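You operate a simulated robot arm through the tools that you are given. There is no shell and no other tool. Be economical: measure what you need, move in short steps, check, and stop when the job is done.

Carry out the task below with a simulated two-armed robot. There is one attempt and no reset: what you move stays moved.

JOB
Pour descaler into the water tank and run it through into the blue mug.
Fine: 80 to 120 ml, so the tank stands half-way from its 400 to its 600 line; hold the bottle on the board to screw its red cap tight; one 150 ml run, then off. Set down upright: descaler bottle.

The check looks at the end state, three seconds after you hand in, the way a careful person would. Anything else that was tipped, shoved, dropped, spilled or broken makes it a failure. Lids that push on must go on centred and level and be pressed home; caps that screw on are set level and turned clockwise until they are tight.

ROBOT AND FRAMES
Two 7-joint arms with two-finger parallel grippers on one trunk, on a base that drives. Base frame: it is fixed to the floor where the robot stands at the start and does not move with it; the origin is under the middle of the robot, x ahead of it, y to its left, z up. Units: mm, degrees, N and s.
The left shoulder is at the start at [70, 163, 1295], the right one opposite. With the tool pointing down near the work surface each hand reaches from about 380 to 880 mm from the robot's upright axis, wherever it stands, measured 20 degrees to its own side. Places, roughly: blue mug (12x9x9 cm) [700, -100, 1000]; neck of the descaler bottle [500, -100, 1100]; top of the bamboo board [500, -200, 900]. Payload 3.43 kg a hand.
The tool frame of a hand sits at the grasp point between the pads (the TCP): z along the fingers, y along the line on which they close. The tips reach 34 mm beyond it. The gripper opens to 128 mm. The fingers are 24 mm wide and 12 mm thick; the gripper's body (48 by 130 mm) begins 96 mm behind the TCP.
Orientation is told as [roll, pitch, yaw] about the base's x, y, z axes, in that order, counted from this pose: with the fingers straight down and closing along the base's y, the tool's x points along the base's -x, its y along +y and its z along -z.

CONTROLS
- The arms move only by the tool step_arm. It takes "left_targets", "right_targets" or both (then of equal length, played together; a hand with none holds still); each is a list of rows, each a list of 7 numbers: the shift along the tool's x, y, z in mm, then the turn, a rotation vector about the tool's x, y, z in degrees, then the finger opening in mm, from 0 to 128. In form: [[x, y, z, wx, wy, wz, gripper], ...]. A call has 1 to 12 rows; each row shifts and turns the commanded pose from where the row before left it, along the tool's axes as they then stand. Each row takes 0.2 s and may step no farther than 50 mm and 8.6 degrees from the row before; otherwise, or with a gripper value out of range, the whole call is refused. Where a pose cannot be reached the arm comes as near as it can. A force on the tool above 90 N (or 10 N above the force at the start of the call, whichever is more), or a blocked arm, ends the call early, and 0.2 s more pass. Each finger travels about 153 mm/s and halts on what it meets, pressing with about 38 N; the grip force reading is that of the motor and also rises with nothing between the fingers. The clock runs only during rows and for 0.2 s after the last one: add rows that do not move to give the fingers time. The reply holds the time, the measured pose of the TCP, the force on the tool along the base axes, the opening and the grip force, in the units named above and with some noise, with the torque about the TCP (base axes, N m) and any sound that the robot's microphone picked up.
- Cameras (640 x 400 px; columns grow to the right, rows downward): "scene" is now at [135.3, -24.5, 1522.4]; the picture's right is [-0.27, -0.96, 0.00], its down [-0.55, 0.16, -0.82] and it looks along [0.79, -0.22, -0.57] (base axes); focal length 251 px, centre (320, 200). "left" rides on the left gripper at [76, 11, -160] in its tool frame; the picture's right is [-0.15, 0.99, 0.00], its down [-0.88, -0.13, -0.46] and it looks along [-0.45, -0.07, 0.89] (tool axes); focal length 234 px, centre (320, 200). "right" rides on the right gripper at [76, -11, -160] in its tool frame; the picture's right is [0.15, 0.99, 0.00], its down [-0.88, 0.13, -0.46] and it looks along [-0.45, 0.07, 0.89] (tool axes); focal length 234 px, centre (320, 200). There is no depth. A picture from a camera that has moved, and an enlarged one, comes with that camera's place and axes in the base frame and with its lens.
- camera(camera): a new picture of that camera. No time passes.
- slide_trunk(by): slides the trunk up (or, below 0, down) by that many mm; the arms and the scene camera ride with it, the base frame stays. It gives what a move gives, with no picture.
- steer(legs): drives the robot by 1 to 6 legs, each [ahead, left, turn to the left] in mm, mm and degrees, along the robot's own axes; the way and the turn of a leg run together, so that a leg with both is an arc; at most 1500 mm and 180 degrees a leg. The arms and the cameras ride along, it lands a little off, and it stops where it bumps. It gives what a move gives.
- turn_head(pan, tilt): turns the head with the scene camera to pan (to the left, within 86 degrees either way) and tilt (down, from -29 to 69), counted from straight ahead of the robot. It gives what a move gives.
- zoom(camera, box): a new picture of the part [left, top, right, bottom] of that camera's present view, enlarged. No time passes.
- close_job(): hands the job in; it is judged then, once.

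Work in short steps. Places have to be worked out from the pictures, the camera data and where the tool is seen: move nearer, look again, correct. Check each grasp and each placing, and mend what went wrong. You have 120 turns and 108 pictures in all, those below and enlarged ones among them. Open the grippers and draw the arms clear of the work before you hand the job in, unless the task says otherwise; then end with one line.

The tools are called by a JSON object that holds its "op" and its "data". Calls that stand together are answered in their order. step_arm: Moves the arms, as the interface text tells. Its arguments: {"type":"object","properties":{"left_targets":{"type":"array"},"right_targets":{"type":"array"}},"required":[]} The other tools are called the same way: slide_trunk (by) slides the trunk up or down; steer (legs) drives the base; turn_head (pan, tilt) turns the head that bears the scene camera; camera (camera) takes a picture; zoom (camera, box) takes an enlarged picture of a part of a camera's view; close_job () hands the job in.

At the start:

```text
clock: 0.0
left_tcp_pos: [516.4, 69.3, 1363.5]
left_ee_rot: [0.0, 0.0, 0.2]
left_contact_force: [-1.0, -0.2, 0.3]
left_wrist_torque: [0.0, -0.01, -0.02]
left_width: 128.1
left_grasp_force: 0.0
right_tcp_pos: [438.6, -284.6, 1287.1]
right_ee_rot: [0.0, 0.1, 0.0]
right_contact_force: [-0.2, -0.6, 0.6]
right_wrist_torque: [-0.02, 0.0, 0.01]
right_width: 128.1
right_grasp_force: 0.0
trunk travel left (down, up): [-775.0, 165.0]
robot x, y, heading: [1.7, -1.0, -0.0]
head pan, tilt: [-15.9, 34.9]
```

scene: 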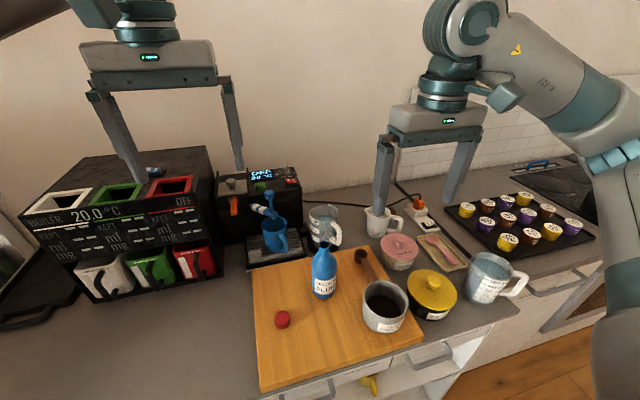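
right: 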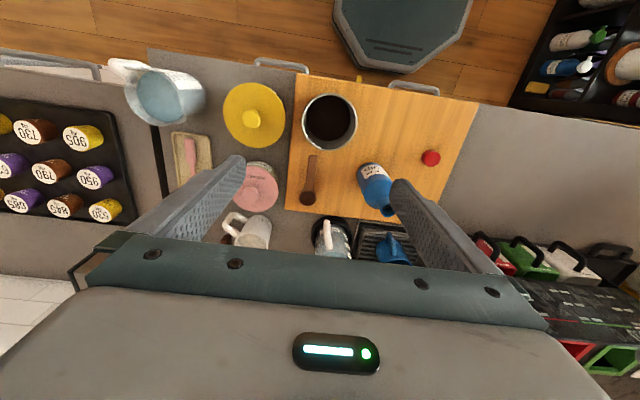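
left: 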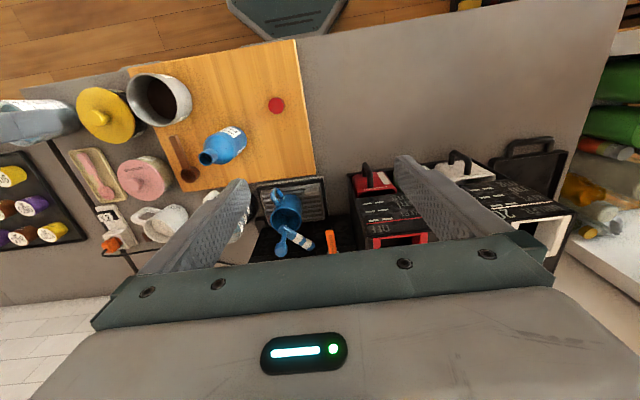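

The bottle stands open on the board with its red cap lying beside it; the coffee machine is behind the board. I'll zoom in on the machine and on the board.

{"op": "zoom", "data": {"camera": "scene", "box": [200, 150, 360, 270]}}

{"op": "zoom", "data": {"camera": "scene", "box": [240, 200, 440, 350]}}

{"op": "zoom", "data": {"camera": "left", "box": [180, 80, 420, 260]}}

```text
3.33 times, centred on (280, 210) of scene
camera zoom: at [135.3, -24.5, 1522.4], right [-0.27, -0.96, 0.0], down [-0.55, 0.16, -0.82], along [0.79, -0.22, -0.57], focal length 838 px, centre (453, 167)
```

zoom: 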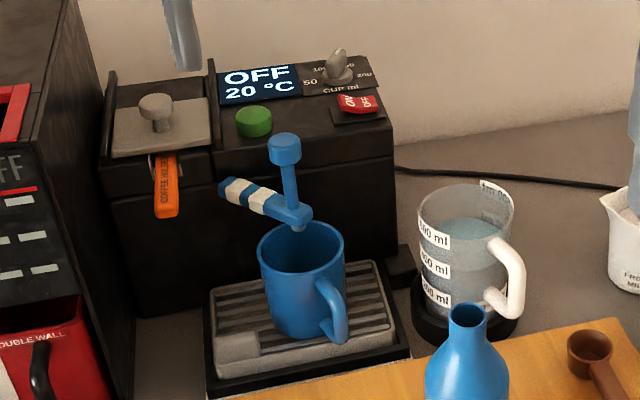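

```text
2.67 times, centred on (340, 275) of scene
camera zoom: at [135.3, -24.5, 1522.4], right [-0.27, -0.96, 0.0], down [-0.55, 0.16, -0.82], along [0.79, -0.22, -0.57], focal length 670 px, centre (267, 0)
```

zoom: 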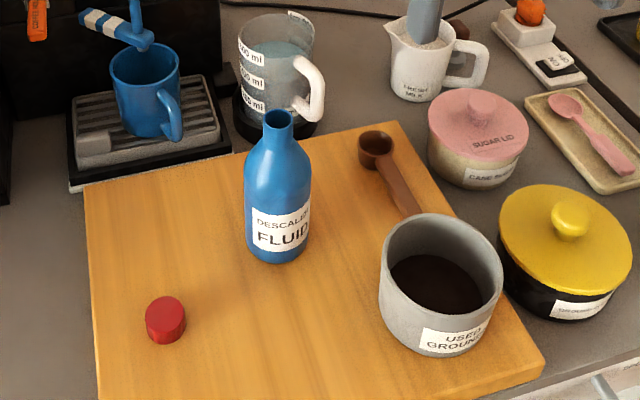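

```text
2.22 times, centred on (300, 170) of left
camera zoom: at [441.1, 80.3, 1522.7], right [0.14, 0.99, 0.0], down [0.88, -0.13, 0.46], along [0.45, -0.07, -0.89], focal length 520 px, centre (364, 267)
```

zoom: 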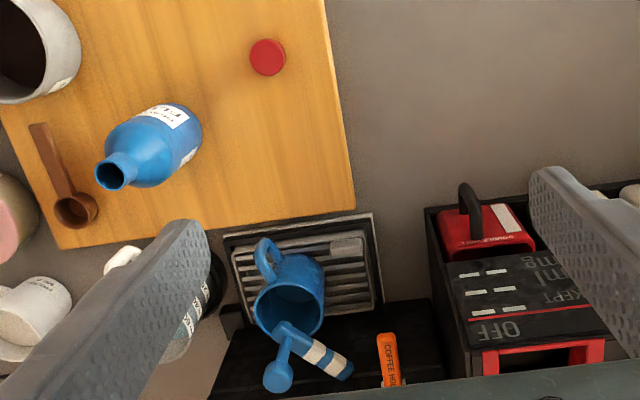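

I'll read the machine's labels at higher magnification.

{"op": "zoom", "data": {"camera": "scene", "box": [215, 160, 305, 216]}}

{"op": "zoom", "data": {"camera": "scene", "box": [295, 190, 359, 250]}}

{"op": "zoom", "data": {"camera": "scene", "box": [440, 220, 560, 310]}}

```text
7.11 times, centred on (260, 188) of scene
camera zoom: at [135.3, -24.5, 1522.4], right [-0.27, -0.96, 0.0], down [-0.55, 0.16, -0.82], along [0.79, -0.22, -0.57], focal length 1787 px, centre (747, 285)
```

zoom: 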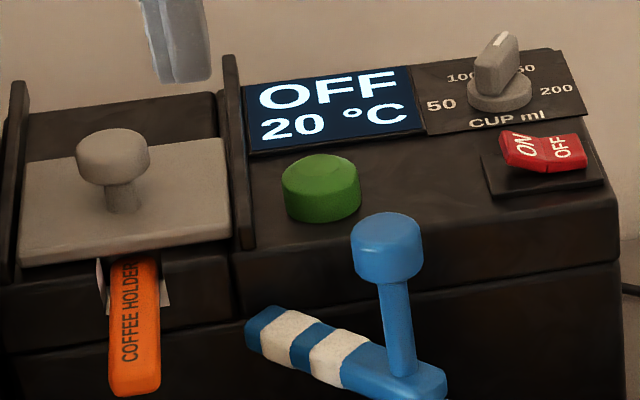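

```text
6.67 times, centred on (327, 220) of scene
camera zoom: at [135.3, -24.5, 1522.4], right [-0.27, -0.96, 0.0], down [-0.55, 0.16, -0.82], along [0.79, -0.22, -0.57], focal length 1676 px, centre (273, 67)
```

zoom: 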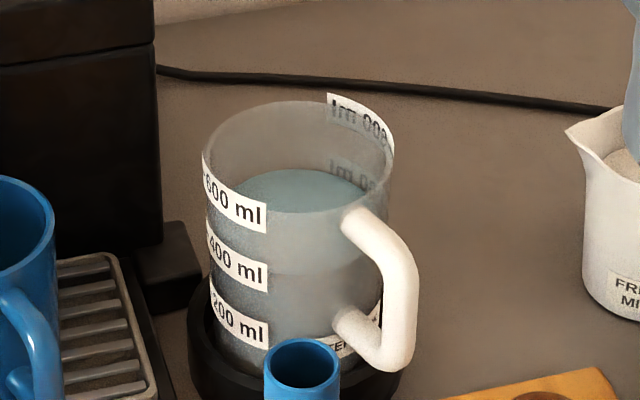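

```text
4.44 times, centred on (500, 265) of scene
camera zoom: at [135.3, -24.5, 1522.4], right [-0.27, -0.96, 0.0], down [-0.55, 0.16, -0.82], along [0.79, -0.22, -0.57], focal length 1117 px, centre (-480, -89)
```

zoom: 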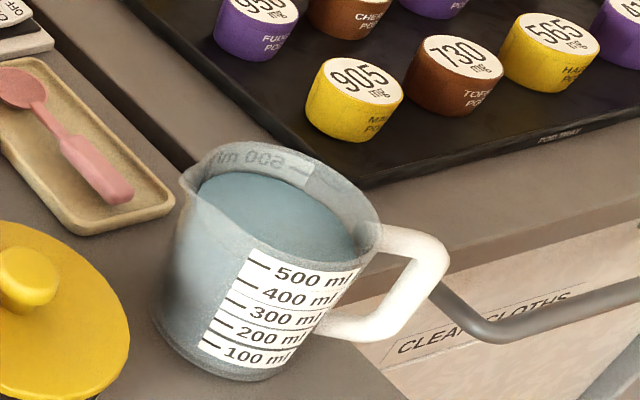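

The tank, marked 200/400/600, stands at about 400 ml. I'll check the blue spout, the mug and the cup-size knob more closely with the left camera and another zoom.

{"op": "zoom", "data": {"camera": "left", "box": [240, 170, 360, 260]}}

{"op": "zoom", "data": {"camera": "scene", "box": [270, 160, 310, 190]}}

{"op": "zoom", "data": {"camera": "right", "box": [300, 140, 460, 270]}}

```text
4.44 times, centred on (300, 215) of left
camera zoom: at [441.1, 80.3, 1522.7], right [0.14, 0.99, 0.0], down [0.88, -0.13, 0.46], along [0.45, -0.07, -0.89], focal length 1041 px, centre (409, 133)
```

zoom: 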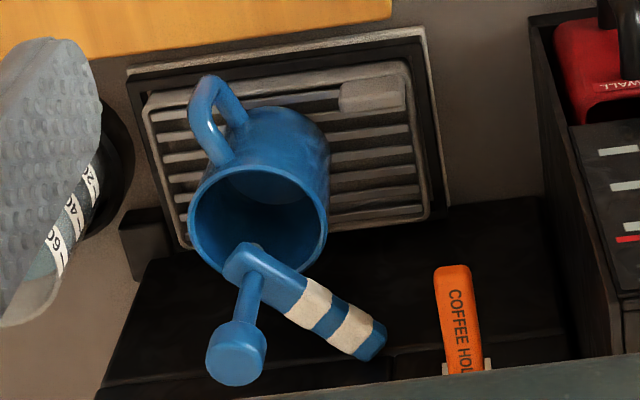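

```text
13.33 times, centred on (290, 175) of scene
camera zoom: at [135.3, -24.5, 1522.4], right [-0.27, -0.96, 0.0], down [-0.55, 0.16, -0.82], along [0.79, -0.22, -0.57], focal length 3351 px, centre (720, 533)
```

zoom: 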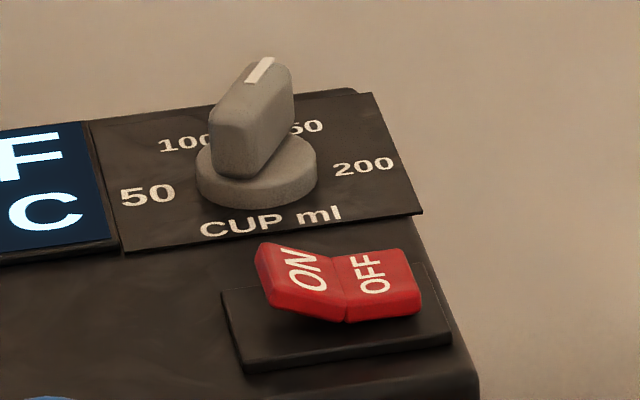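

```text
3.08 times, centred on (380, 205) of right
camera zoom: at [362.0, -293.9, 1447.3], right [-0.15, 0.99, 0.0], down [0.88, 0.13, 0.46], along [0.45, 0.07, -0.89], focal length 720 px, centre (135, 185)
```

zoom: 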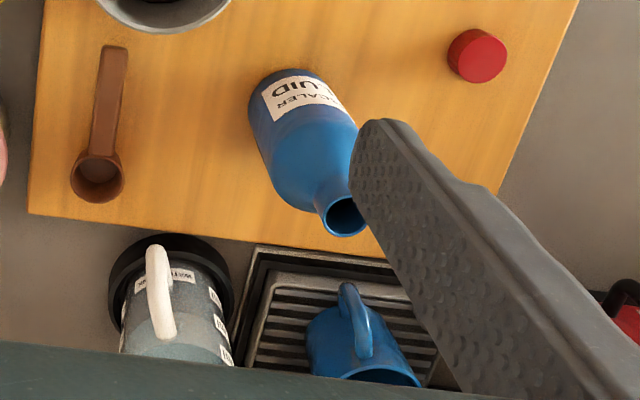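

The knob seems to point at 150, and the spout looks to be over the mug. I put the bottle at about [541,-150], neck z 1100. I'll first turn the right hand nearly horizontal (15° downward).

{"op": "step_arm", "data": {"right_targets": [[0, 0, 0, 0, -8.4, 0, 128], [0, 0, 0, 0, -8.4, 0, 128], [0, 0, 0, 0, -8.4, 0, 128], [0, 0, 0, 0, -8.4, 0, 128], [0, 0, 0, 0, -8.4, 0, 128], [0, 0, 0, 0, -8.4, 0, 128], [0, 0, 0, 0, -8.4, 0, 128], [0, 0, 0, 0, -8.4, 0, 128], [0, 0, 0, 0, -7.8, 0, 128]]}}

```text
clock: 2.0
left_tcp_pos: [517.4, 69.4, 1363.8]
left_ee_rot: [0.1, 0.1, 0.2]
left_contact_force: [0.2, -0.2, -0.2]
left_wrist_torque: [-0.03, -0.01, -0.01]
left_width: 128.0
left_grasp_force: 0.0
right_tcp_pos: [564.4, -313.7, 1380.3]
right_ee_rot: [0.1, -75.1, 0.0]
right_contact_force: [0.1, 0.2, -0.2]
right_wrist_torque: [0.02, -0.03, 0.01]
right_width: 127.9
right_grasp_force: 0.0
right hand out of reach, approached as far as the arm can: row 4, 5, 6, 7, 8, 9
trunk travel left (down, up): [-775.0, 165.0]
robot x, y, heading: [-3.7, -3.1, 0.2]
head pan, tilt: [-15.9, 34.9]
```

Bearing is right, but the position was pushed forward by the reach limit. I'll make a small sideways move to see which pose the command is based on.

{"op": "step_arm", "data": {"right_targets": [[0, 40, 0, 0, 0, 0, 128], [0, 40, 0, 0, 0, 0, 128]]}}

{"op": "camera", "data": {"camera": "scene"}}

```text
clock: 2.6
left_tcp_pos: [517.4, 72.1, 1364.3]
left_ee_rot: [-0.2, 0.2, 0.1]
left_contact_force: [0.0, -0.2, -0.6]
left_wrist_torque: [-0.05, 0.04, 0.02]
left_width: 128.1
left_grasp_force: 0.1
right_tcp_pos: [572.4, -233.0, 1383.7]
right_ee_rot: [-0.3, -74.9, 0.4]
right_contact_force: [-0.3, 1.0, -0.5]
right_wrist_torque: [-0.03, 0.0, -0.03]
right_width: 128.1
right_grasp_force: 0.0
right hand out of reach, approached as far as the arm can: row 1
trunk travel left (down, up): [-775.0, 165.0]
robot x, y, heading: [2.3, 1.6, -0.0]
head pan, tilt: [-15.9, 34.9]
```

```text
95 pictures are left
camera scene: at [136.8, -21.6, 1522.3], right [-0.27, -0.96, 0.0], down [-0.55, 0.15, -0.82], along [0.79, -0.23, -0.57], focal length 251 px, centre (320, 200)
```

scene: 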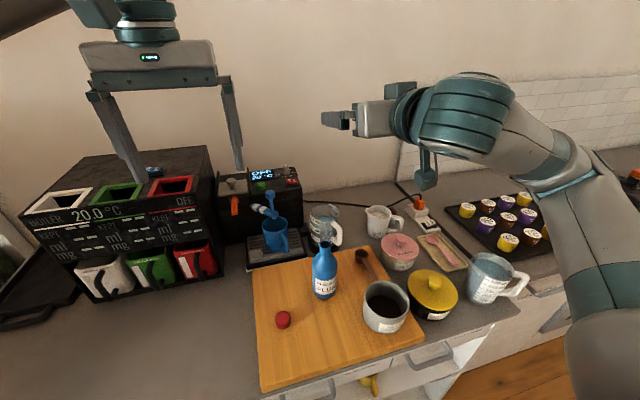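

The commands follow the arm. Moving to above the bottle at about [541,-150,1250].

{"op": "step_arm", "data": {"right_targets": [[34.4, 20.75, 1.2, 0, 0, 0, 128], [34.4, 20.75, 1.2, 0, 0, 0, 128], [34.4, 20.75, 1.2, 0, 0, 0, 128], [34.4, 20.75, 1.2, 0, 0, 0, 128]]}}

{"op": "camera", "data": {"camera": "scene"}}

{"op": "camera", "data": {"camera": "right"}}

```text
clock: 3.6
left_tcp_pos: [518.0, 71.3, 1363.3]
left_ee_rot: [-0.1, 0.0, 0.2]
left_contact_force: [-0.7, -0.1, -0.4]
left_wrist_torque: [-0.06, 0.02, -0.01]
left_width: 128.0
left_grasp_force: 0.0
right_tcp_pos: [593.8, -140.4, 1264.6]
right_ee_rot: [-0.1, -74.9, 0.1]
right_contact_force: [0.6, 0.5, 0.0]
right_wrist_torque: [-0.03, -0.02, -0.04]
right_width: 128.0
right_grasp_force: 0.0
right hand out of reach, approached as far as the arm can: row 1, 2, 3, 4
trunk travel left (down, up): [-775.0, 165.0]
robot x, y, heading: [0.2, -0.7, -0.1]
head pan, tilt: [-15.9, 34.9]
```

```text
94 pictures are left
camera scene: at [136.4, -23.3, 1522.4], right [-0.27, -0.96, 0.0], down [-0.55, 0.16, -0.82], along [0.79, -0.22, -0.57], focal length 251 px, centre (320, 200)
```

scene: 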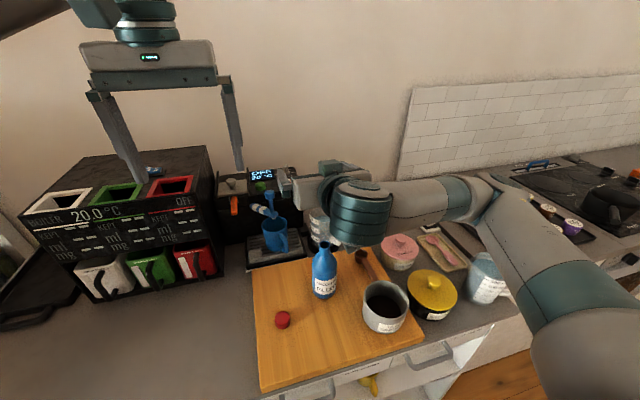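

```text
93 pictures are left
camera right: at [420.1, -151.2, 1233.0], right [-0.04, 0.99, -0.14], down [-0.21, 0.13, 0.97], along [0.98, 0.07, 0.2], focal length 234 px, centre (320, 200)
```

right: 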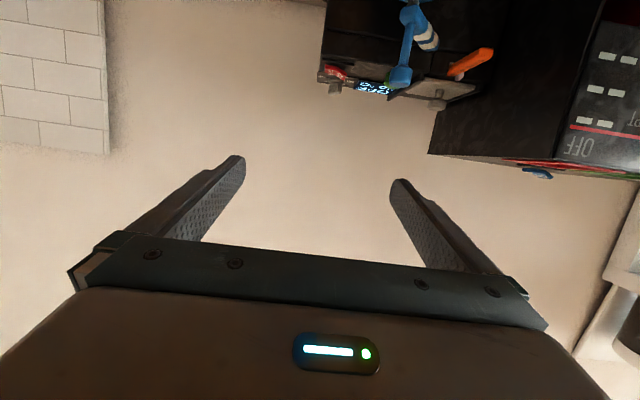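

The wrist can't fold that close to the body, so I'll back the base up by 110 mm to make the horizontal grasp reachable.

{"op": "steer", "data": {"legs": [[-110, 0, 0]]}}

```text
clock: 4.8
left_tcp_pos: [410.6, 70.3, 1363.9]
left_ee_rot: [0.1, 0.1, 0.1]
left_contact_force: [-0.2, 0.3, 0.4]
left_wrist_torque: [0.02, 0.02, -0.02]
left_width: 127.8
left_grasp_force: 0.1
right_tcp_pos: [485.8, -141.7, 1264.1]
right_ee_rot: [0.0, -74.9, -0.1]
right_contact_force: [0.4, -0.1, -0.7]
right_wrist_torque: [-0.01, 0.02, -0.01]
right_width: 127.8
right_grasp_force: 0.0
trunk travel left (down, up): [-775.0, 165.0]
robot x, y, heading: [-108.1, -0.1, -0.0]
head pan, tilt: [-15.9, 34.9]
```

Move to hover above the bottle at [541,-150,1180].

{"op": "step_arm", "data": {"right_targets": [[22.3, -2.8, 25, 0, 0, 0, 128], [22.3, -2.8, 25, 0, 0, 0, 128], [22.3, -2.8, 25, 0, 0, 0, 128]]}}

{"op": "camera", "data": {"camera": "scene"}}

{"op": "camera", "data": {"camera": "left"}}

```text
clock: 5.6
left_tcp_pos: [406.2, 80.3, 1365.6]
left_ee_rot: [-0.4, -0.1, 0.1]
left_contact_force: [-0.5, 1.8, 0.6]
left_wrist_torque: [-0.27, -0.07, 0.01]
left_width: 128.0
left_grasp_force: 0.1
right_tcp_pos: [537.2, -132.7, 1189.9]
right_ee_rot: [2.3, -75.3, -1.8]
right_contact_force: [1.2, -9.1, -7.2]
right_wrist_torque: [0.18, -0.67, 0.92]
right_width: 127.9
right_grasp_force: 0.1
trunk travel left (down, up): [-775.0, 165.0]
robot x, y, heading: [-106.6, -3.3, -0.1]
head pan, tilt: [-15.9, 34.9]
```

```text
92 pictures are left
camera scene: at [24.7, -13.2, 1522.8], right [-0.27, -0.96, 0.01], down [-0.55, 0.15, -0.82], along [0.79, -0.23, -0.57], focal length 251 px, centre (320, 200)
```

scene: 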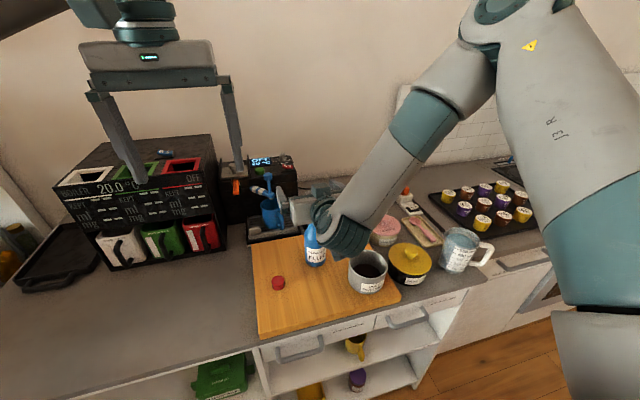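

```text
91 pictures are left
camera left: at [331.2, 91.8, 1522.7], right [0.14, 0.99, -0.01], down [0.88, -0.12, 0.46], along [0.45, -0.07, -0.89], focal length 234 px, centre (320, 200)
```

left: 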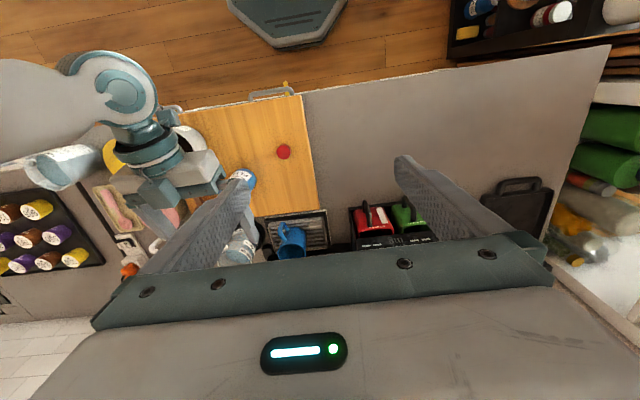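

The arm reconfigured with a swing and the force readings look unsettled, so I'll hold still and re-read.

{"op": "step_arm", "data": {"right_targets": [[0, 0, 0, 0, 0, 0, 128], [0, 0, 0, 0, 0, 0, 128]]}}

{"op": "zoom", "data": {"camera": "scene", "box": [230, 150, 430, 310]}}

{"op": "zoom", "data": {"camera": "left", "box": [60, 40, 340, 280]}}

```text
clock: 6.2
left_tcp_pos: [408.6, 74.2, 1363.9]
left_ee_rot: [-0.1, 0.0, 0.1]
left_contact_force: [-1.3, 0.0, 0.1]
left_wrist_torque: [-0.07, -0.05, -0.01]
left_width: 127.9
left_grasp_force: 0.0
right_tcp_pos: [538.2, -147.2, 1183.6]
right_ee_rot: [-0.8, -74.7, 0.5]
right_contact_force: [0.6, 2.0, 0.9]
right_wrist_torque: [-0.04, 0.03, -0.05]
right_width: 128.0
right_grasp_force: 0.1
trunk travel left (down, up): [-775.0, 165.0]
robot x, y, heading: [-109.2, -1.9, 0.0]
head pan, tilt: [-15.9, 34.9]
```

```text
2.50 times, centred on (330, 230) of scene
camera zoom: at [26.1, -20.3, 1522.6], right [-0.27, -0.96, 0.0], down [-0.55, 0.15, -0.82], along [0.79, -0.23, -0.57], focal length 628 px, centre (295, 125)
```

zoom: 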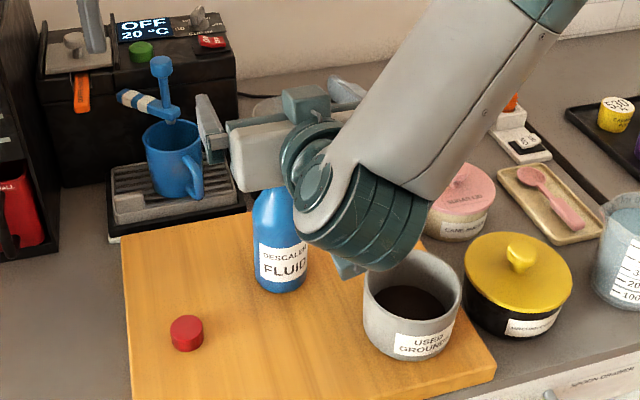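

```text
1.67 times, centred on (200, 160) of left
camera zoom: at [332.2, 84.6, 1522.7], right [0.14, 0.99, 0.0], down [0.88, -0.13, 0.46], along [0.45, -0.07, -0.89], focal length 390 px, centre (520, 267)
```

zoom: 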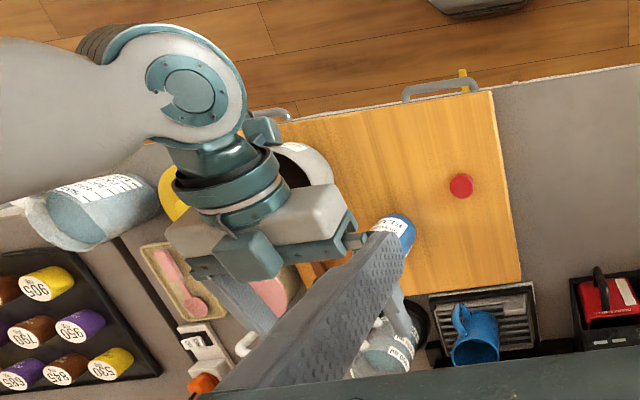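

Coming straight in along +x would bring the gripper body close to the used-grounds bowl. I'll yaw the hand 25° so that its body lies over the free left part of the board.

{"op": "step_arm", "data": {"right_targets": [[0, 0, 0, 8.05, 0, 2.16, 128], [0, 0, 0, 8.05, 0, 2.16, 128], [0, 0, 0, 8.05, 0, 2.16, 128], [0, 0, 0, 0, 0, 0, 128]]}}

{"op": "camera", "data": {"camera": "left"}}

{"op": "camera", "data": {"camera": "right"}}

```text
clock: 7.2
left_tcp_pos: [409.0, 68.5, 1362.6]
left_ee_rot: [0.0, 0.0, 0.0]
left_contact_force: [0.7, 0.7, -0.5]
left_wrist_torque: [-0.02, 0.02, 0.05]
left_width: 128.0
left_grasp_force: 0.0
right_tcp_pos: [540.6, -150.7, 1181.0]
right_ee_rot: [0.0, -75.0, -25.2]
right_contact_force: [-0.1, -0.2, 0.7]
right_wrist_torque: [-0.01, 0.0, -0.03]
right_width: 127.9
right_grasp_force: 0.1
trunk travel left (down, up): [-775.0, 165.0]
robot x, y, heading: [-106.9, 2.3, -0.2]
head pan, tilt: [-15.9, 34.9]
```

```text
88 pictures are left
camera left: at [333.0, 79.3, 1522.6], right [0.15, 0.99, 0.0], down [0.88, -0.13, 0.46], along [0.45, -0.07, -0.89], focal length 234 px, centre (320, 200)
```

left: 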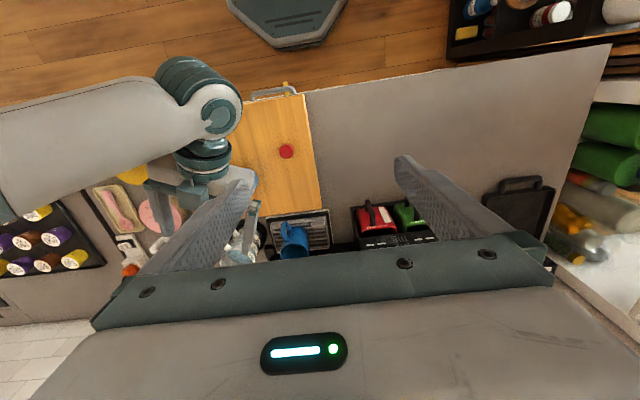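

```text
87 pictures are left
camera right: at [378.1, -86.6, 1149.4], right [0.39, 0.91, -0.14], down [-0.14, 0.21, 0.97], along [0.91, -0.36, 0.2], focal length 234 px, centre (320, 200)
```

right: 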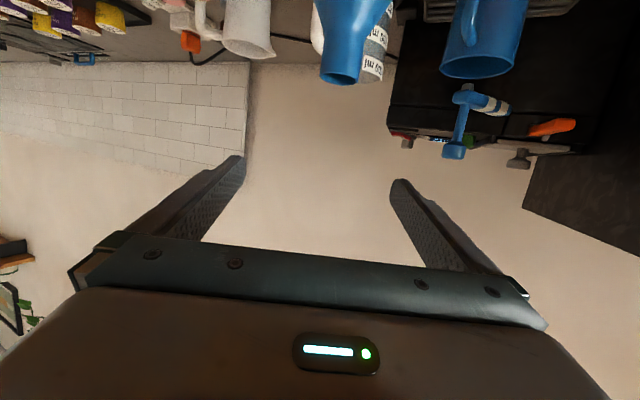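

The mouth is in line with the hand. I'll lower to z≈990 with the open fingers on both sides of the bottle.

{"op": "step_arm", "data": {"right_targets": [[46, 0, 12.3, 0, 0, 0, 128], [46, 0, 12.3, 0, 0, 0, 128], [46, 0, 12.3, 0, 0, 0, 128], [46, 0, 12.3, 0, 0, 0, 128], [0, 0, 0, 0, 0, 0, 128]]}}

{"op": "camera", "data": {"camera": "right"}}

{"op": "zoom", "data": {"camera": "scene", "box": [230, 170, 430, 320]}}

```text
clock: 8.4
left_tcp_pos: [408.2, 68.7, 1364.8]
left_ee_rot: [0.0, 0.0, 0.2]
left_contact_force: [0.2, 0.4, -0.4]
left_wrist_torque: [0.01, -0.01, 0.01]
left_width: 128.3
left_grasp_force: 0.1
right_tcp_pos: [537.6, -152.9, 991.3]
right_ee_rot: [-0.1, -75.0, -25.2]
right_contact_force: [1.2, -0.3, 0.0]
right_wrist_torque: [0.04, 0.0, 0.02]
right_width: 127.8
right_grasp_force: 0.0
trunk travel left (down, up): [-775.0, 165.0]
robot x, y, heading: [-108.2, 1.3, 0.1]
head pan, tilt: [-15.9, 34.9]
```

```text
86 pictures are left
camera right: at [375.0, -87.8, 959.6], right [0.39, 0.91, -0.14], down [-0.14, 0.21, 0.97], along [0.91, -0.35, 0.2], focal length 234 px, centre (320, 200)
```

right: 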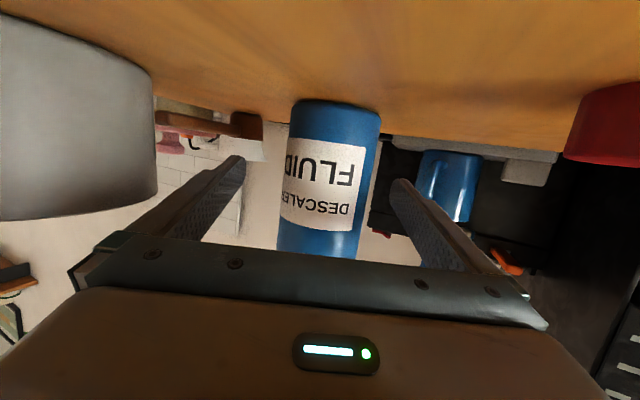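

```text
2.67 times, centred on (330, 245) of scene
camera zoom: at [26.3, -24.5, 1522.5], right [-0.27, -0.96, 0.0], down [-0.55, 0.16, -0.82], along [0.79, -0.22, -0.57], focal length 670 px, centre (293, 80)
```

zoom: 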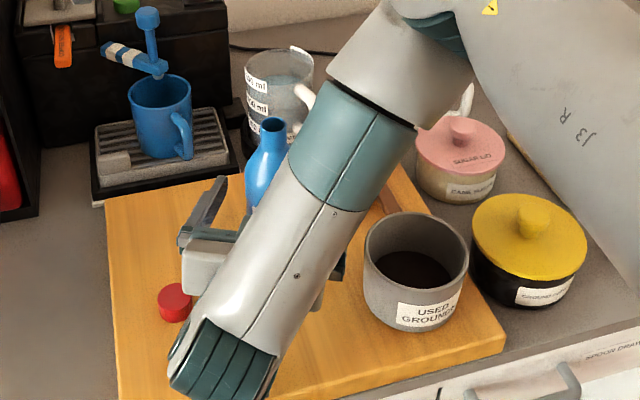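

The bottle stands centred between the fingers. Closing the grip.

{"op": "step_arm", "data": {"right_targets": [[0, 2, 0, 0, 0, 0, 80], [0, 0, 0, 0, 0, 0, 50], [0, 0, 0, 0, 0, 0, 40], [0, 0, 0, 0, 0, 0, 40]]}}

```text
clock: 9.4
left_tcp_pos: [409.8, 70.4, 1364.4]
left_ee_rot: [0.0, 0.1, 0.1]
left_contact_force: [0.0, 0.6, 0.7]
left_wrist_torque: [-0.02, 0.01, 0.02]
left_width: 128.3
left_grasp_force: 0.1
right_tcp_pos: [539.1, -149.4, 991.1]
right_ee_rot: [-0.1, -74.9, -25.0]
right_contact_force: [-0.5, 0.4, 0.1]
right_wrist_torque: [-0.02, -0.02, 0.03]
right_width: 62.6
right_grasp_force: 37.8
trunk travel left (down, up): [-775.0, 165.0]
robot x, y, heading: [-109.7, -0.5, 0.1]
head pan, tilt: [-15.9, 34.9]
```

Firm grip at 62.6 mm. Lift 135 mm straight up.

{"op": "step_arm", "data": {"right_targets": [[-20, 0, -5.4, 0, 0, 0, 40], [-35, 0, -9.4, 0, 0, 0, 40], [-40, 0, -10.7, 0, 0, 0, 40], [-35, 0, -9.4, 0, 0, 0, 40], [0, 0, 0, 0, 0, 0, 40]]}}

{"op": "camera", "data": {"camera": "scene"}}

{"op": "camera", "data": {"camera": "left"}}

```text
clock: 10.6
left_tcp_pos: [410.4, 68.9, 1363.4]
left_ee_rot: [0.1, 0.1, 0.0]
left_contact_force: [-0.4, 0.8, -0.4]
left_wrist_torque: [0.01, -0.02, -0.01]
left_width: 128.0
left_grasp_force: 0.2
right_tcp_pos: [540.1, -148.3, 1124.9]
right_ee_rot: [-0.2, -75.0, -24.9]
right_contact_force: [0.6, -0.3, -2.6]
right_wrist_torque: [0.0, -0.04, 0.05]
right_width: 62.7
right_grasp_force: 37.7
trunk travel left (down, up): [-775.0, 165.0]
robot x, y, heading: [-105.1, 2.1, -0.1]
head pan, tilt: [-15.9, 34.9]
```

```text
84 pictures are left
camera scene: at [27.9, -24.4, 1522.3], right [-0.27, -0.96, 0.0], down [-0.55, 0.16, -0.82], along [0.79, -0.22, -0.57], focal length 251 px, centre (320, 200)
```

scene: 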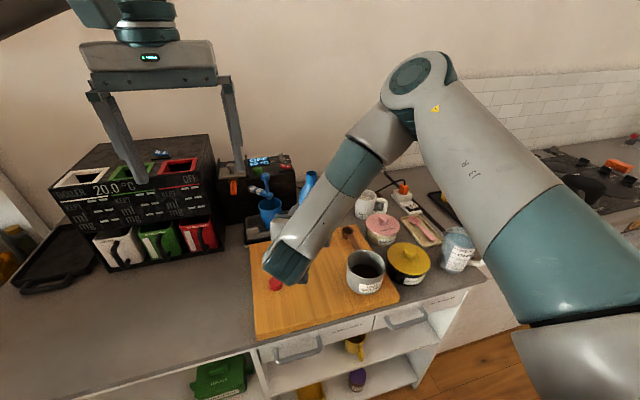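

```text
83 pictures are left
camera left: at [334.0, 80.1, 1522.3], right [0.15, 0.99, 0.0], down [0.88, -0.13, 0.46], along [0.45, -0.07, -0.89], focal length 234 px, centre (320, 200)
```

left: 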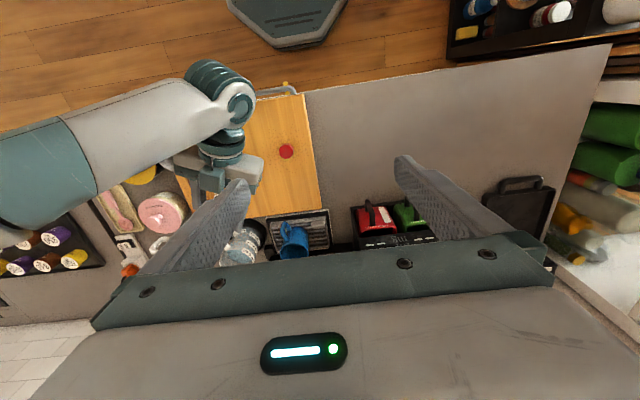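

The bottle plus contents weigh about 2.6 N. I estimate the tank rim at about [725,-205,1041]. I'll turn the left hand so its camera can watch the tank side-on from the left.

{"op": "step_arm", "data": {"left_targets": [[0, 0, 0, 0, 0, 8.57, 128], [0, 0, 0, 0, 0, 8.57, 128], [0, 0, 0, 0, 0, 8.57, 128], [0, 0, 0, 0, 0, 8.57, 128], [0, 0, 0, 0, 0, 8.57, 128], [0, 0, 0, 0, 0, 8.57, 128], [0, 0, 0, 0, 0, 8.57, 128], [0, 0, 0, 0, -8.25, 0, 128], [0, 0, 0, 0, -8.25, 0, 128], [0, 0, 0, 0, -8.25, 0, 128], [0, 0, 0, 0, -8.25, 0, 128]]}}

```text
clock: 13.0
left_tcp_pos: [409.8, 72.6, 1364.4]
left_ee_rot: [0.0, -33.1, -59.9]
left_contact_force: [0.6, 0.1, 0.1]
left_wrist_torque: [-0.01, -0.02, 0.03]
left_width: 128.0
left_grasp_force: 0.0
right_tcp_pos: [540.0, -146.3, 1123.9]
right_ee_rot: [-0.5, -75.1, -24.6]
right_contact_force: [0.1, 0.2, -2.3]
right_wrist_torque: [0.01, 0.02, 0.01]
right_width: 63.0
right_grasp_force: 37.6
trunk travel left (down, up): [-775.0, 165.0]
robot x, y, heading: [-107.9, 3.2, -0.1]
head pan, tilt: [-15.9, 34.9]
```

Orientation reached. Now bring the left hand forward and down to the watching position.

{"op": "step_arm", "data": {"left_targets": [[1.9, 22.3, 38.9, 0, 0, 0, 128], [1.9, 22.3, 38.9, 0, 0, 0, 128], [1.9, 22.3, 38.9, 0, 0, 0, 128], [1.9, 22.3, 38.9, 0, 0, 0, 128], [1.9, 22.3, 38.9, 0, 0, 0, 128], [1.9, 22.3, 38.9, 0, 0, 0, 128], [0, 0, 0, 0, 0, 0, 128]]}}

{"op": "camera", "data": {"camera": "left"}}

```text
clock: 14.6
left_tcp_pos: [563.1, 41.2, 1185.4]
left_ee_rot: [-0.1, -33.0, -59.8]
left_contact_force: [-0.2, 0.0, 0.2]
left_wrist_torque: [0.02, 0.02, 0.01]
left_width: 128.0
left_grasp_force: 0.1
left hand out of reach, approached as far as the arm can: row 6
right_tcp_pos: [540.4, -148.4, 1123.1]
right_ee_rot: [-0.2, -74.7, -24.9]
right_contact_force: [-0.5, -0.2, -3.2]
right_wrist_torque: [-0.02, 0.03, -0.01]
right_width: 62.6
right_grasp_force: 37.9
trunk travel left (down, up): [-775.0, 165.0]
robot x, y, heading: [-110.3, -1.8, 0.1]
head pan, tilt: [-15.9, 34.9]
```

```text
82 pictures are left
camera left: at [497.0, 175.9, 1277.6], right [0.92, 0.39, 0.08], down [0.13, -0.49, 0.86], along [0.38, -0.78, -0.5], focal length 234 px, centre (320, 200)
```

left: 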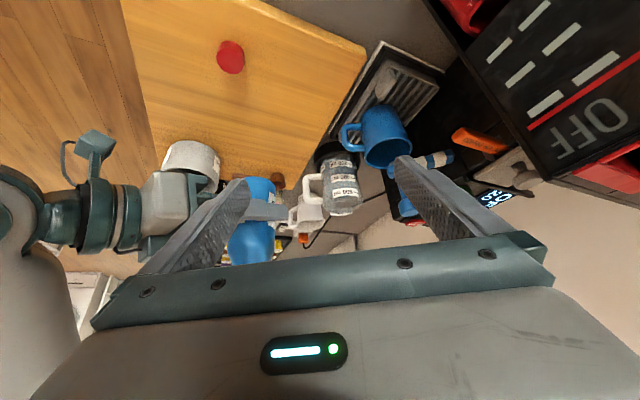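

The tank is in view (upside down). Zooming in to read the level and locate the rim.

{"op": "zoom", "data": {"camera": "left", "box": [290, 130, 390, 230]}}

```text
4.00 times, centred on (340, 180) of left
camera zoom: at [497.0, 175.9, 1277.6], right [0.92, 0.39, 0.08], down [0.13, -0.49, 0.86], along [0.38, -0.78, -0.5], focal length 937 px, centre (240, 280)
```

zoom: 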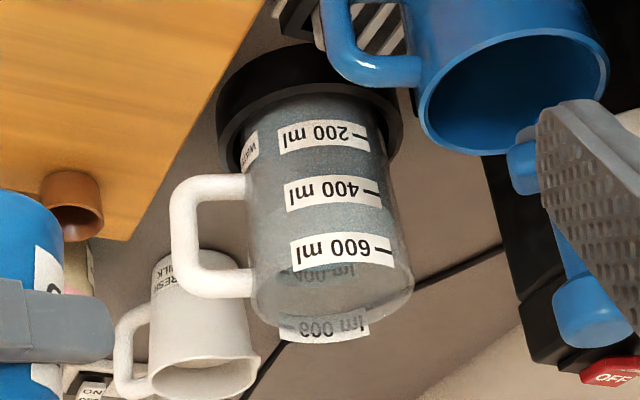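

{"op": "zoom", "data": {"camera": "left", "box": [325, 150, 365, 215]}}

```text
6.15 times, centred on (345, 182) of left
camera zoom: at [497.0, 175.9, 1277.6], right [0.92, 0.39, 0.08], down [0.13, -0.49, 0.86], along [0.38, -0.78, -0.5], focal length 1441 px, centre (166, 308)
```

zoom: 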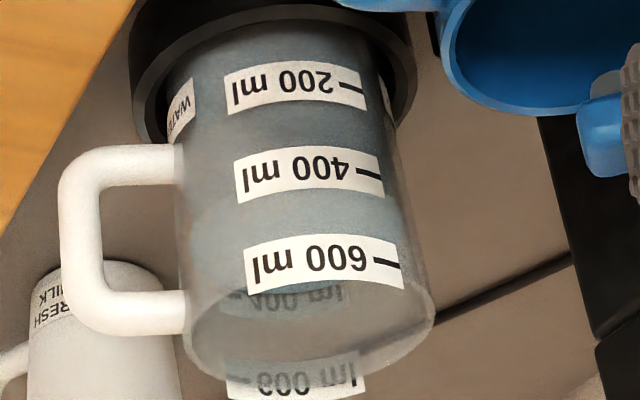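

The level is at the 400 line. Now I'll move the upright bottle to just short of the tank, about [612,-148,1124].

{"op": "step_arm", "data": {"right_targets": [[-8.5, 15.2, 31.5, 0, 0, 0, 40], [-8.5, 15.2, 31.5, 0, 0, 0, 40], [0, 0, 0, 0, 0, 0, 40]]}}

{"op": "camera", "data": {"camera": "left"}}

```text
clock: 15.4
left_tcp_pos: [560.9, 41.3, 1186.4]
left_ee_rot: [-0.1, -33.0, -59.8]
left_contact_force: [0.2, -0.5, 0.2]
left_wrist_torque: [0.0, -0.01, 0.01]
left_width: 128.1
left_grasp_force: 0.0
right_tcp_pos: [612.5, -149.3, 1126.2]
right_ee_rot: [-0.3, -74.9, -24.9]
right_contact_force: [-0.7, 0.2, -2.9]
right_wrist_torque: [0.01, 0.01, 0.01]
right_width: 62.6
right_grasp_force: 37.9
trunk travel left (down, up): [-775.0, 165.0]
robot x, y, heading: [-112.0, 2.2, -0.0]
head pan, tilt: [-15.9, 34.9]
```

```text
79 pictures are left
camera left: at [495.6, 176.1, 1278.5], right [0.92, 0.39, 0.08], down [0.13, -0.49, 0.86], along [0.38, -0.78, -0.5], focal length 234 px, centre (320, 200)
```

left: 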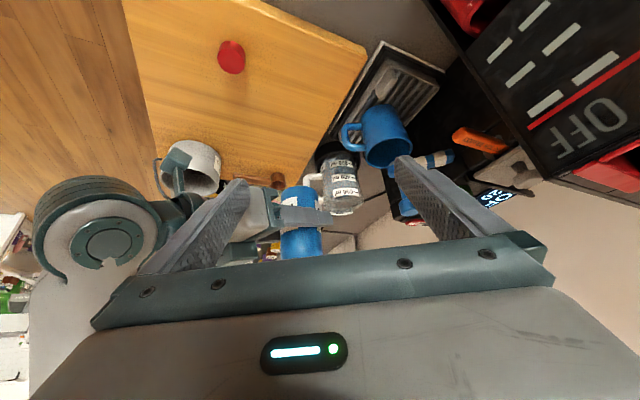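

In place. Tilt the bottle forward about 50°, which at this fill should not pour yet, then check.

{"op": "step_arm", "data": {"right_targets": [[0, 0, 0, 0, 8.4, 0, 40], [0, 0, 0, 0, 8.4, 0, 40], [0, 0, 0, 0, 8.4, 0, 40], [0, 0, 0, 0, 8.4, 0, 40], [0, 0, 0, 0, 8.4, 0, 40], [0, 0, 0, 0, 8.4, 0, 40]]}}

{"op": "camera", "data": {"camera": "left"}}

{"op": "camera", "data": {"camera": "scene"}}

```text
clock: 16.8
left_tcp_pos: [563.0, 40.5, 1185.8]
left_ee_rot: [-0.1, -33.0, -59.9]
left_contact_force: [0.4, -0.2, 0.2]
left_wrist_torque: [-0.01, 0.04, 0.02]
left_width: 127.9
left_grasp_force: 0.1
right_tcp_pos: [612.3, -149.4, 1125.0]
right_ee_rot: [0.0, -24.4, -25.1]
right_contact_force: [0.4, 0.0, -2.2]
right_wrist_torque: [-0.03, 0.0, 0.0]
right_width: 62.5
right_grasp_force: 38.3
trunk travel left (down, up): [-775.0, 165.0]
robot x, y, heading: [-107.5, 2.0, 0.0]
head pan, tilt: [-15.9, 34.9]
```

```text
78 pictures are left
camera left: at [497.1, 175.4, 1277.7], right [0.92, 0.39, 0.08], down [0.13, -0.49, 0.86], along [0.37, -0.78, -0.5], focal length 234 px, centre (320, 200)
```

left: 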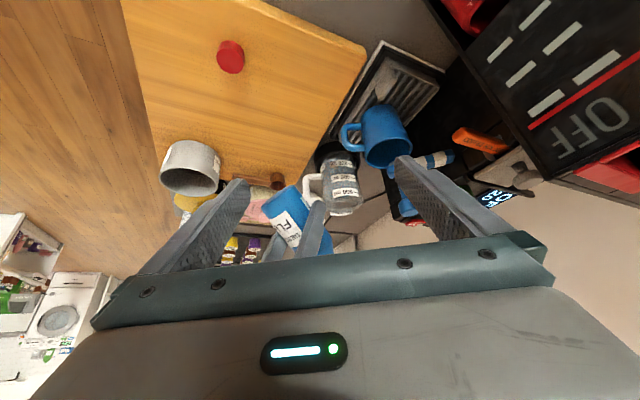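

```text
77 pictures are left
camera scene: at [28.4, -25.0, 1522.3], right [-0.27, -0.96, 0.0], down [-0.55, 0.16, -0.82], along [0.79, -0.22, -0.57], focal length 251 px, centre (320, 200)
```

scene: 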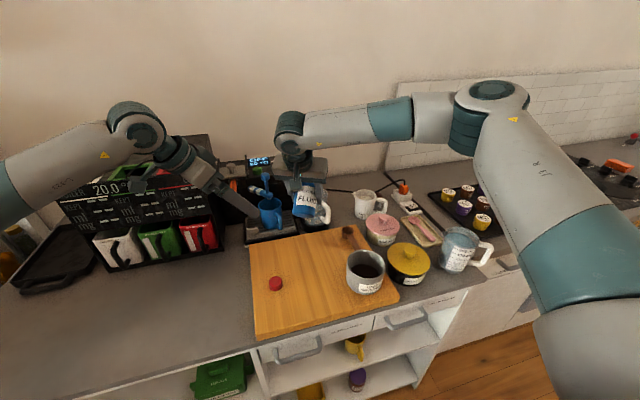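

Still upright enough. Continue to ~75° while lowering about 18 mm.

{"op": "step_arm", "data": {"right_targets": [[2, 0, 6, 0, 8.4, 0, 40], [1, 0, 6, 0, 8.4, 0, 40], [0, 0, 6, 0, 8.2, 0, 40]]}}

{"op": "camera", "data": {"camera": "left"}}

{"op": "zoom", "data": {"camera": "scene", "box": [240, 150, 380, 250]}}

```text
clock: 17.6
left_tcp_pos: [562.9, 40.9, 1186.4]
left_ee_rot: [-0.2, -33.0, -59.8]
left_contact_force: [-0.7, -0.1, 0.3]
left_wrist_torque: [-0.03, 0.01, 0.0]
left_width: 128.1
left_grasp_force: 0.1
right_tcp_pos: [615.4, -150.0, 1106.9]
right_ee_rot: [0.0, 0.6, -25.2]
right_contact_force: [0.9, 0.5, -3.5]
right_wrist_torque: [0.02, 0.05, 0.01]
right_width: 62.6
right_grasp_force: 37.5
trunk travel left (down, up): [-775.0, 165.0]
robot x, y, heading: [-106.1, -0.6, 0.0]
head pan, tilt: [-15.9, 34.9]
```

```text
76 pictures are left
camera left: at [497.0, 176.0, 1277.7], right [0.92, 0.39, 0.08], down [0.13, -0.49, 0.86], along [0.37, -0.78, -0.5], focal length 234 px, centre (320, 200)
```

left: 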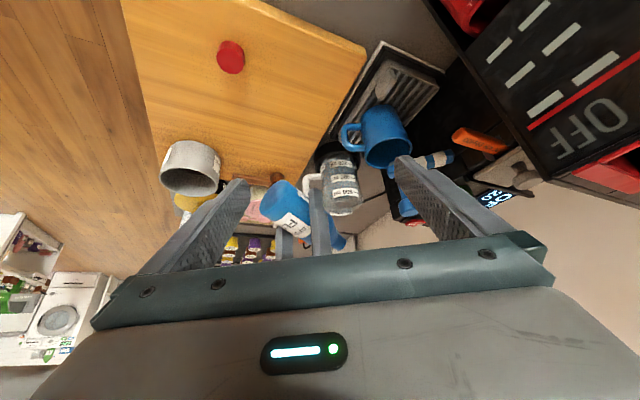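

```text
4.00 times, centred on (310, 200) of scene
camera zoom: at [28.2, -24.3, 1522.3], right [-0.27, -0.96, 0.0], down [-0.55, 0.16, -0.82], along [0.79, -0.22, -0.57], focal length 1005 px, centre (360, 200)
```

zoom: 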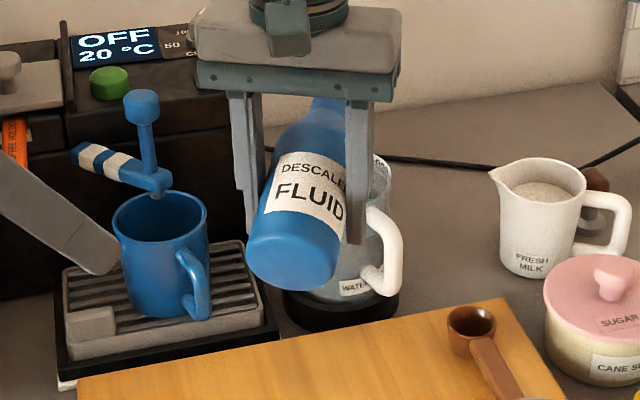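

I'll tilt the left hand's view up a little so the bottle mouth is visible too.

{"op": "step_arm", "data": {"left_targets": [[0, 0, 0, 0, -8, 0, 128], [0, 0, 0, 0, -8, 0, 128]]}}

{"op": "zoom", "data": {"camera": "left", "box": [240, 90, 440, 240]}}

```text
clock: 18.2
left_tcp_pos: [562.6, 41.5, 1186.0]
left_ee_rot: [-0.1, -49.2, -59.8]
left_contact_force: [-0.3, 0.3, -0.4]
left_wrist_torque: [-0.06, -0.02, -0.03]
left_width: 128.0
left_grasp_force: 0.0
right_tcp_pos: [615.3, -148.9, 1107.2]
right_ee_rot: [-0.1, 0.5, -25.1]
right_contact_force: [0.0, 0.3, -2.2]
right_wrist_torque: [-0.02, 0.01, 0.02]
right_width: 62.9
right_grasp_force: 38.4
trunk travel left (down, up): [-775.0, 165.0]
robot x, y, heading: [-111.4, 2.1, -0.0]
head pan, tilt: [-15.9, 34.9]
```

```text
2.67 times, centred on (340, 165) of left
camera zoom: at [487.2, 193.7, 1231.8], right [0.9, 0.41, 0.11], down [0.0, -0.26, 0.96], along [0.43, -0.87, -0.24], focal length 624 px, centre (267, 293)
```

zoom: 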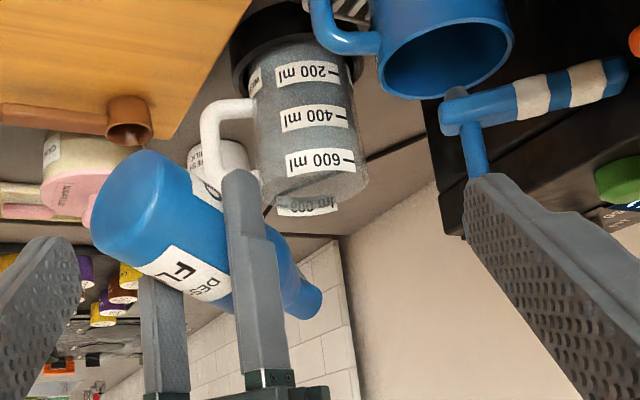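

Excellent view: the bottle mouth is over the tank and nothing is pouring yet. Continue with another 8.4° and lower a little.

{"op": "step_arm", "data": {"right_targets": [[0, 0, 8, 0, 4.2, 0, 40], [0, 0, 8, 0, 4.2, 0, 40]]}}

{"op": "zoom", "data": {"camera": "left", "box": [240, 90, 440, 240]}}

```text
clock: 18.8
left_tcp_pos: [563.8, 39.1, 1184.7]
left_ee_rot: [-0.2, -49.0, -59.8]
left_contact_force: [0.9, -1.2, 0.7]
left_wrist_torque: [-0.01, -0.02, 0.01]
left_width: 127.9
left_grasp_force: 0.0
right_tcp_pos: [614.1, -149.4, 1089.5]
right_ee_rot: [0.0, 9.1, -25.1]
right_contact_force: [-0.4, 0.0, -2.1]
right_wrist_torque: [0.04, -0.01, -0.03]
right_width: 62.6
right_grasp_force: 38.2
trunk travel left (down, up): [-775.0, 165.0]
robot x, y, heading: [-109.8, -1.4, -0.0]
head pan, tilt: [-15.9, 34.9]
```

```text
2.67 times, centred on (340, 165) of left
camera zoom: at [487.8, 192.7, 1231.5], right [0.9, 0.41, 0.11], down [0.01, -0.27, 0.96], along [0.43, -0.87, -0.24], focal length 624 px, centre (267, 293)
```

zoom: 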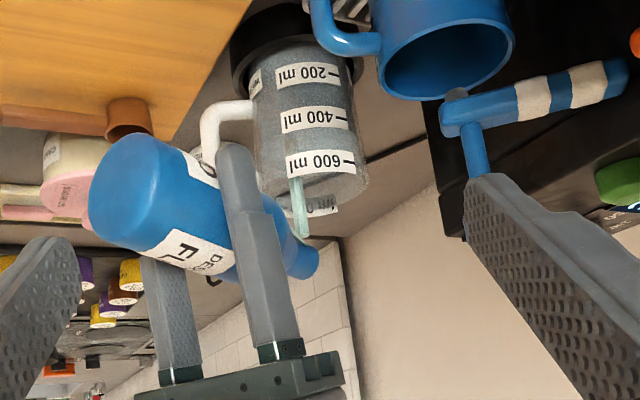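

It's pouring into the tank. Hold for one short row and check the level.

{"op": "step_arm", "data": {"right_targets": [[0, 0, 0, 0, 0, 0, 40]]}}

{"op": "zoom", "data": {"camera": "left", "box": [300, 90, 390, 200]}}

```text
clock: 19.2
left_tcp_pos: [563.2, 40.1, 1184.7]
left_ee_rot: [-0.1, -49.1, -60.0]
left_contact_force: [0.8, 0.4, 0.2]
left_wrist_torque: [0.01, 0.0, 0.01]
left_width: 128.1
left_grasp_force: 0.1
right_tcp_pos: [615.0, -150.0, 1089.0]
right_ee_rot: [-0.1, 8.9, -25.1]
right_contact_force: [-0.5, 0.1, -2.9]
right_wrist_torque: [0.0, 0.07, 0.04]
right_width: 62.6
right_grasp_force: 38.2
trunk travel left (down, up): [-775.0, 165.0]
robot x, y, heading: [-107.2, 1.8, -0.0]
head pan, tilt: [-15.9, 34.9]
```

```text
3.64 times, centred on (345, 145) of left
camera zoom: at [487.4, 192.6, 1231.8], right [0.9, 0.41, 0.11], down [0.01, -0.27, 0.96], along [0.43, -0.87, -0.24], focal length 852 px, centre (229, 400)
```

zoom: 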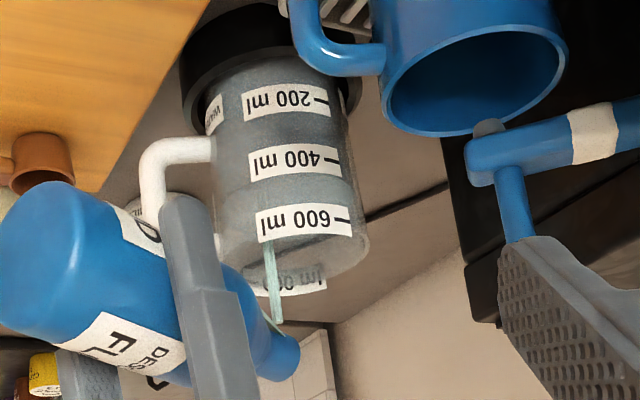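

{"op": "step_arm", "data": {"right_targets": [[0, 0, 0, 0, 0, 0, 40], [0, 0, 0, 0, 0, 0, 40], [0, 0, 0, 0, 0, 0, 40]]}}

{"op": "zoom", "data": {"camera": "left", "box": [325, 105, 375, 175]}}

```text
clock: 20.0
left_tcp_pos: [562.1, 41.0, 1186.1]
left_ee_rot: [-0.1, -49.0, -59.8]
left_contact_force: [0.2, 0.0, 0.2]
left_wrist_torque: [0.05, -0.02, -0.02]
left_width: 128.3
left_grasp_force: 0.1
right_tcp_pos: [615.0, -150.0, 1091.4]
right_ee_rot: [0.0, 8.9, -25.2]
right_contact_force: [-0.5, 0.5, -2.1]
right_wrist_torque: [0.05, 0.05, 0.0]
right_width: 62.6
right_grasp_force: 38.7
trunk travel left (down, up): [-775.0, 165.0]
robot x, y, heading: [-109.8, -1.5, 0.1]
head pan, tilt: [-15.9, 34.9]
```

```text
5.71 times, centred on (350, 140) of left
camera zoom: at [487.2, 192.3, 1231.9], right [0.9, 0.41, 0.11], down [0.0, -0.27, 0.96], along [0.43, -0.87, -0.24], focal length 1338 px, centre (149, 543)
```

zoom: 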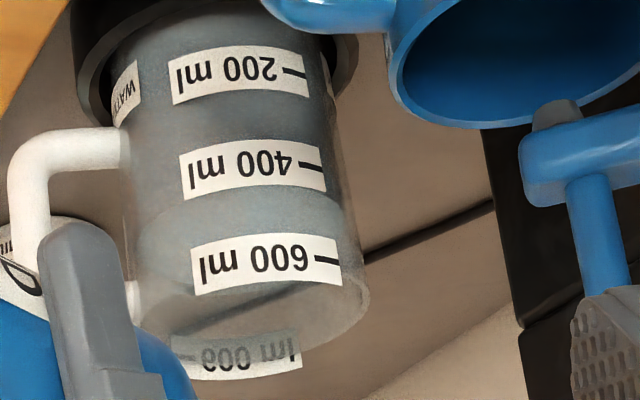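

The stream has stopped and the level reads roughly 450–460. I'll tilt 3° more and let it run out.

{"op": "step_arm", "data": {"right_targets": [[0, 0, 0, 0, 1.5, 0, 40], [0, 0, 0, 0, 1.5, 0, 40], [0, 0, 0, 0, 0, 0, 40], [0, 0, 0, 0, 0, 0, 40]]}}

{"op": "zoom", "data": {"camera": "left", "box": [325, 105, 375, 175]}}

```text
clock: 21.0
left_tcp_pos: [562.3, 40.7, 1185.7]
left_ee_rot: [-0.1, -49.0, -59.9]
left_contact_force: [-0.7, -0.1, 0.5]
left_wrist_torque: [-0.03, 0.05, -0.01]
left_width: 127.9
left_grasp_force: 0.1
right_tcp_pos: [614.6, -150.1, 1090.5]
right_ee_rot: [0.0, 12.0, -25.2]
right_contact_force: [0.1, -0.1, -1.7]
right_wrist_torque: [0.04, -0.02, 0.02]
right_width: 62.3
right_grasp_force: 38.2
trunk travel left (down, up): [-775.0, 165.0]
robot x, y, heading: [-108.6, -0.5, 0.1]
head pan, tilt: [-15.9, 34.9]
```

```text
5.71 times, centred on (350, 140) of left
camera zoom: at [487.2, 192.4, 1231.9], right [0.9, 0.41, 0.11], down [0.01, -0.27, 0.96], along [0.43, -0.87, -0.24], focal length 1338 px, centre (149, 543)
```

zoom: 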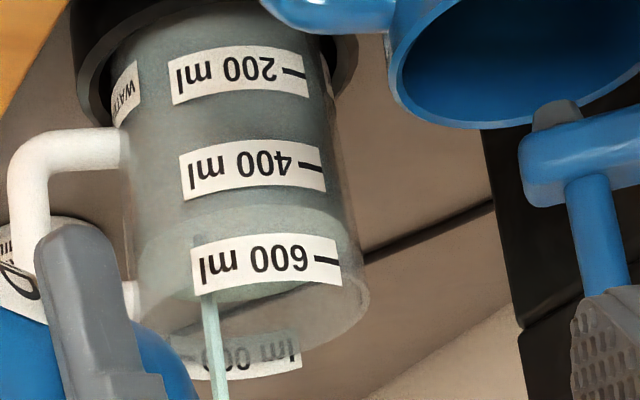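

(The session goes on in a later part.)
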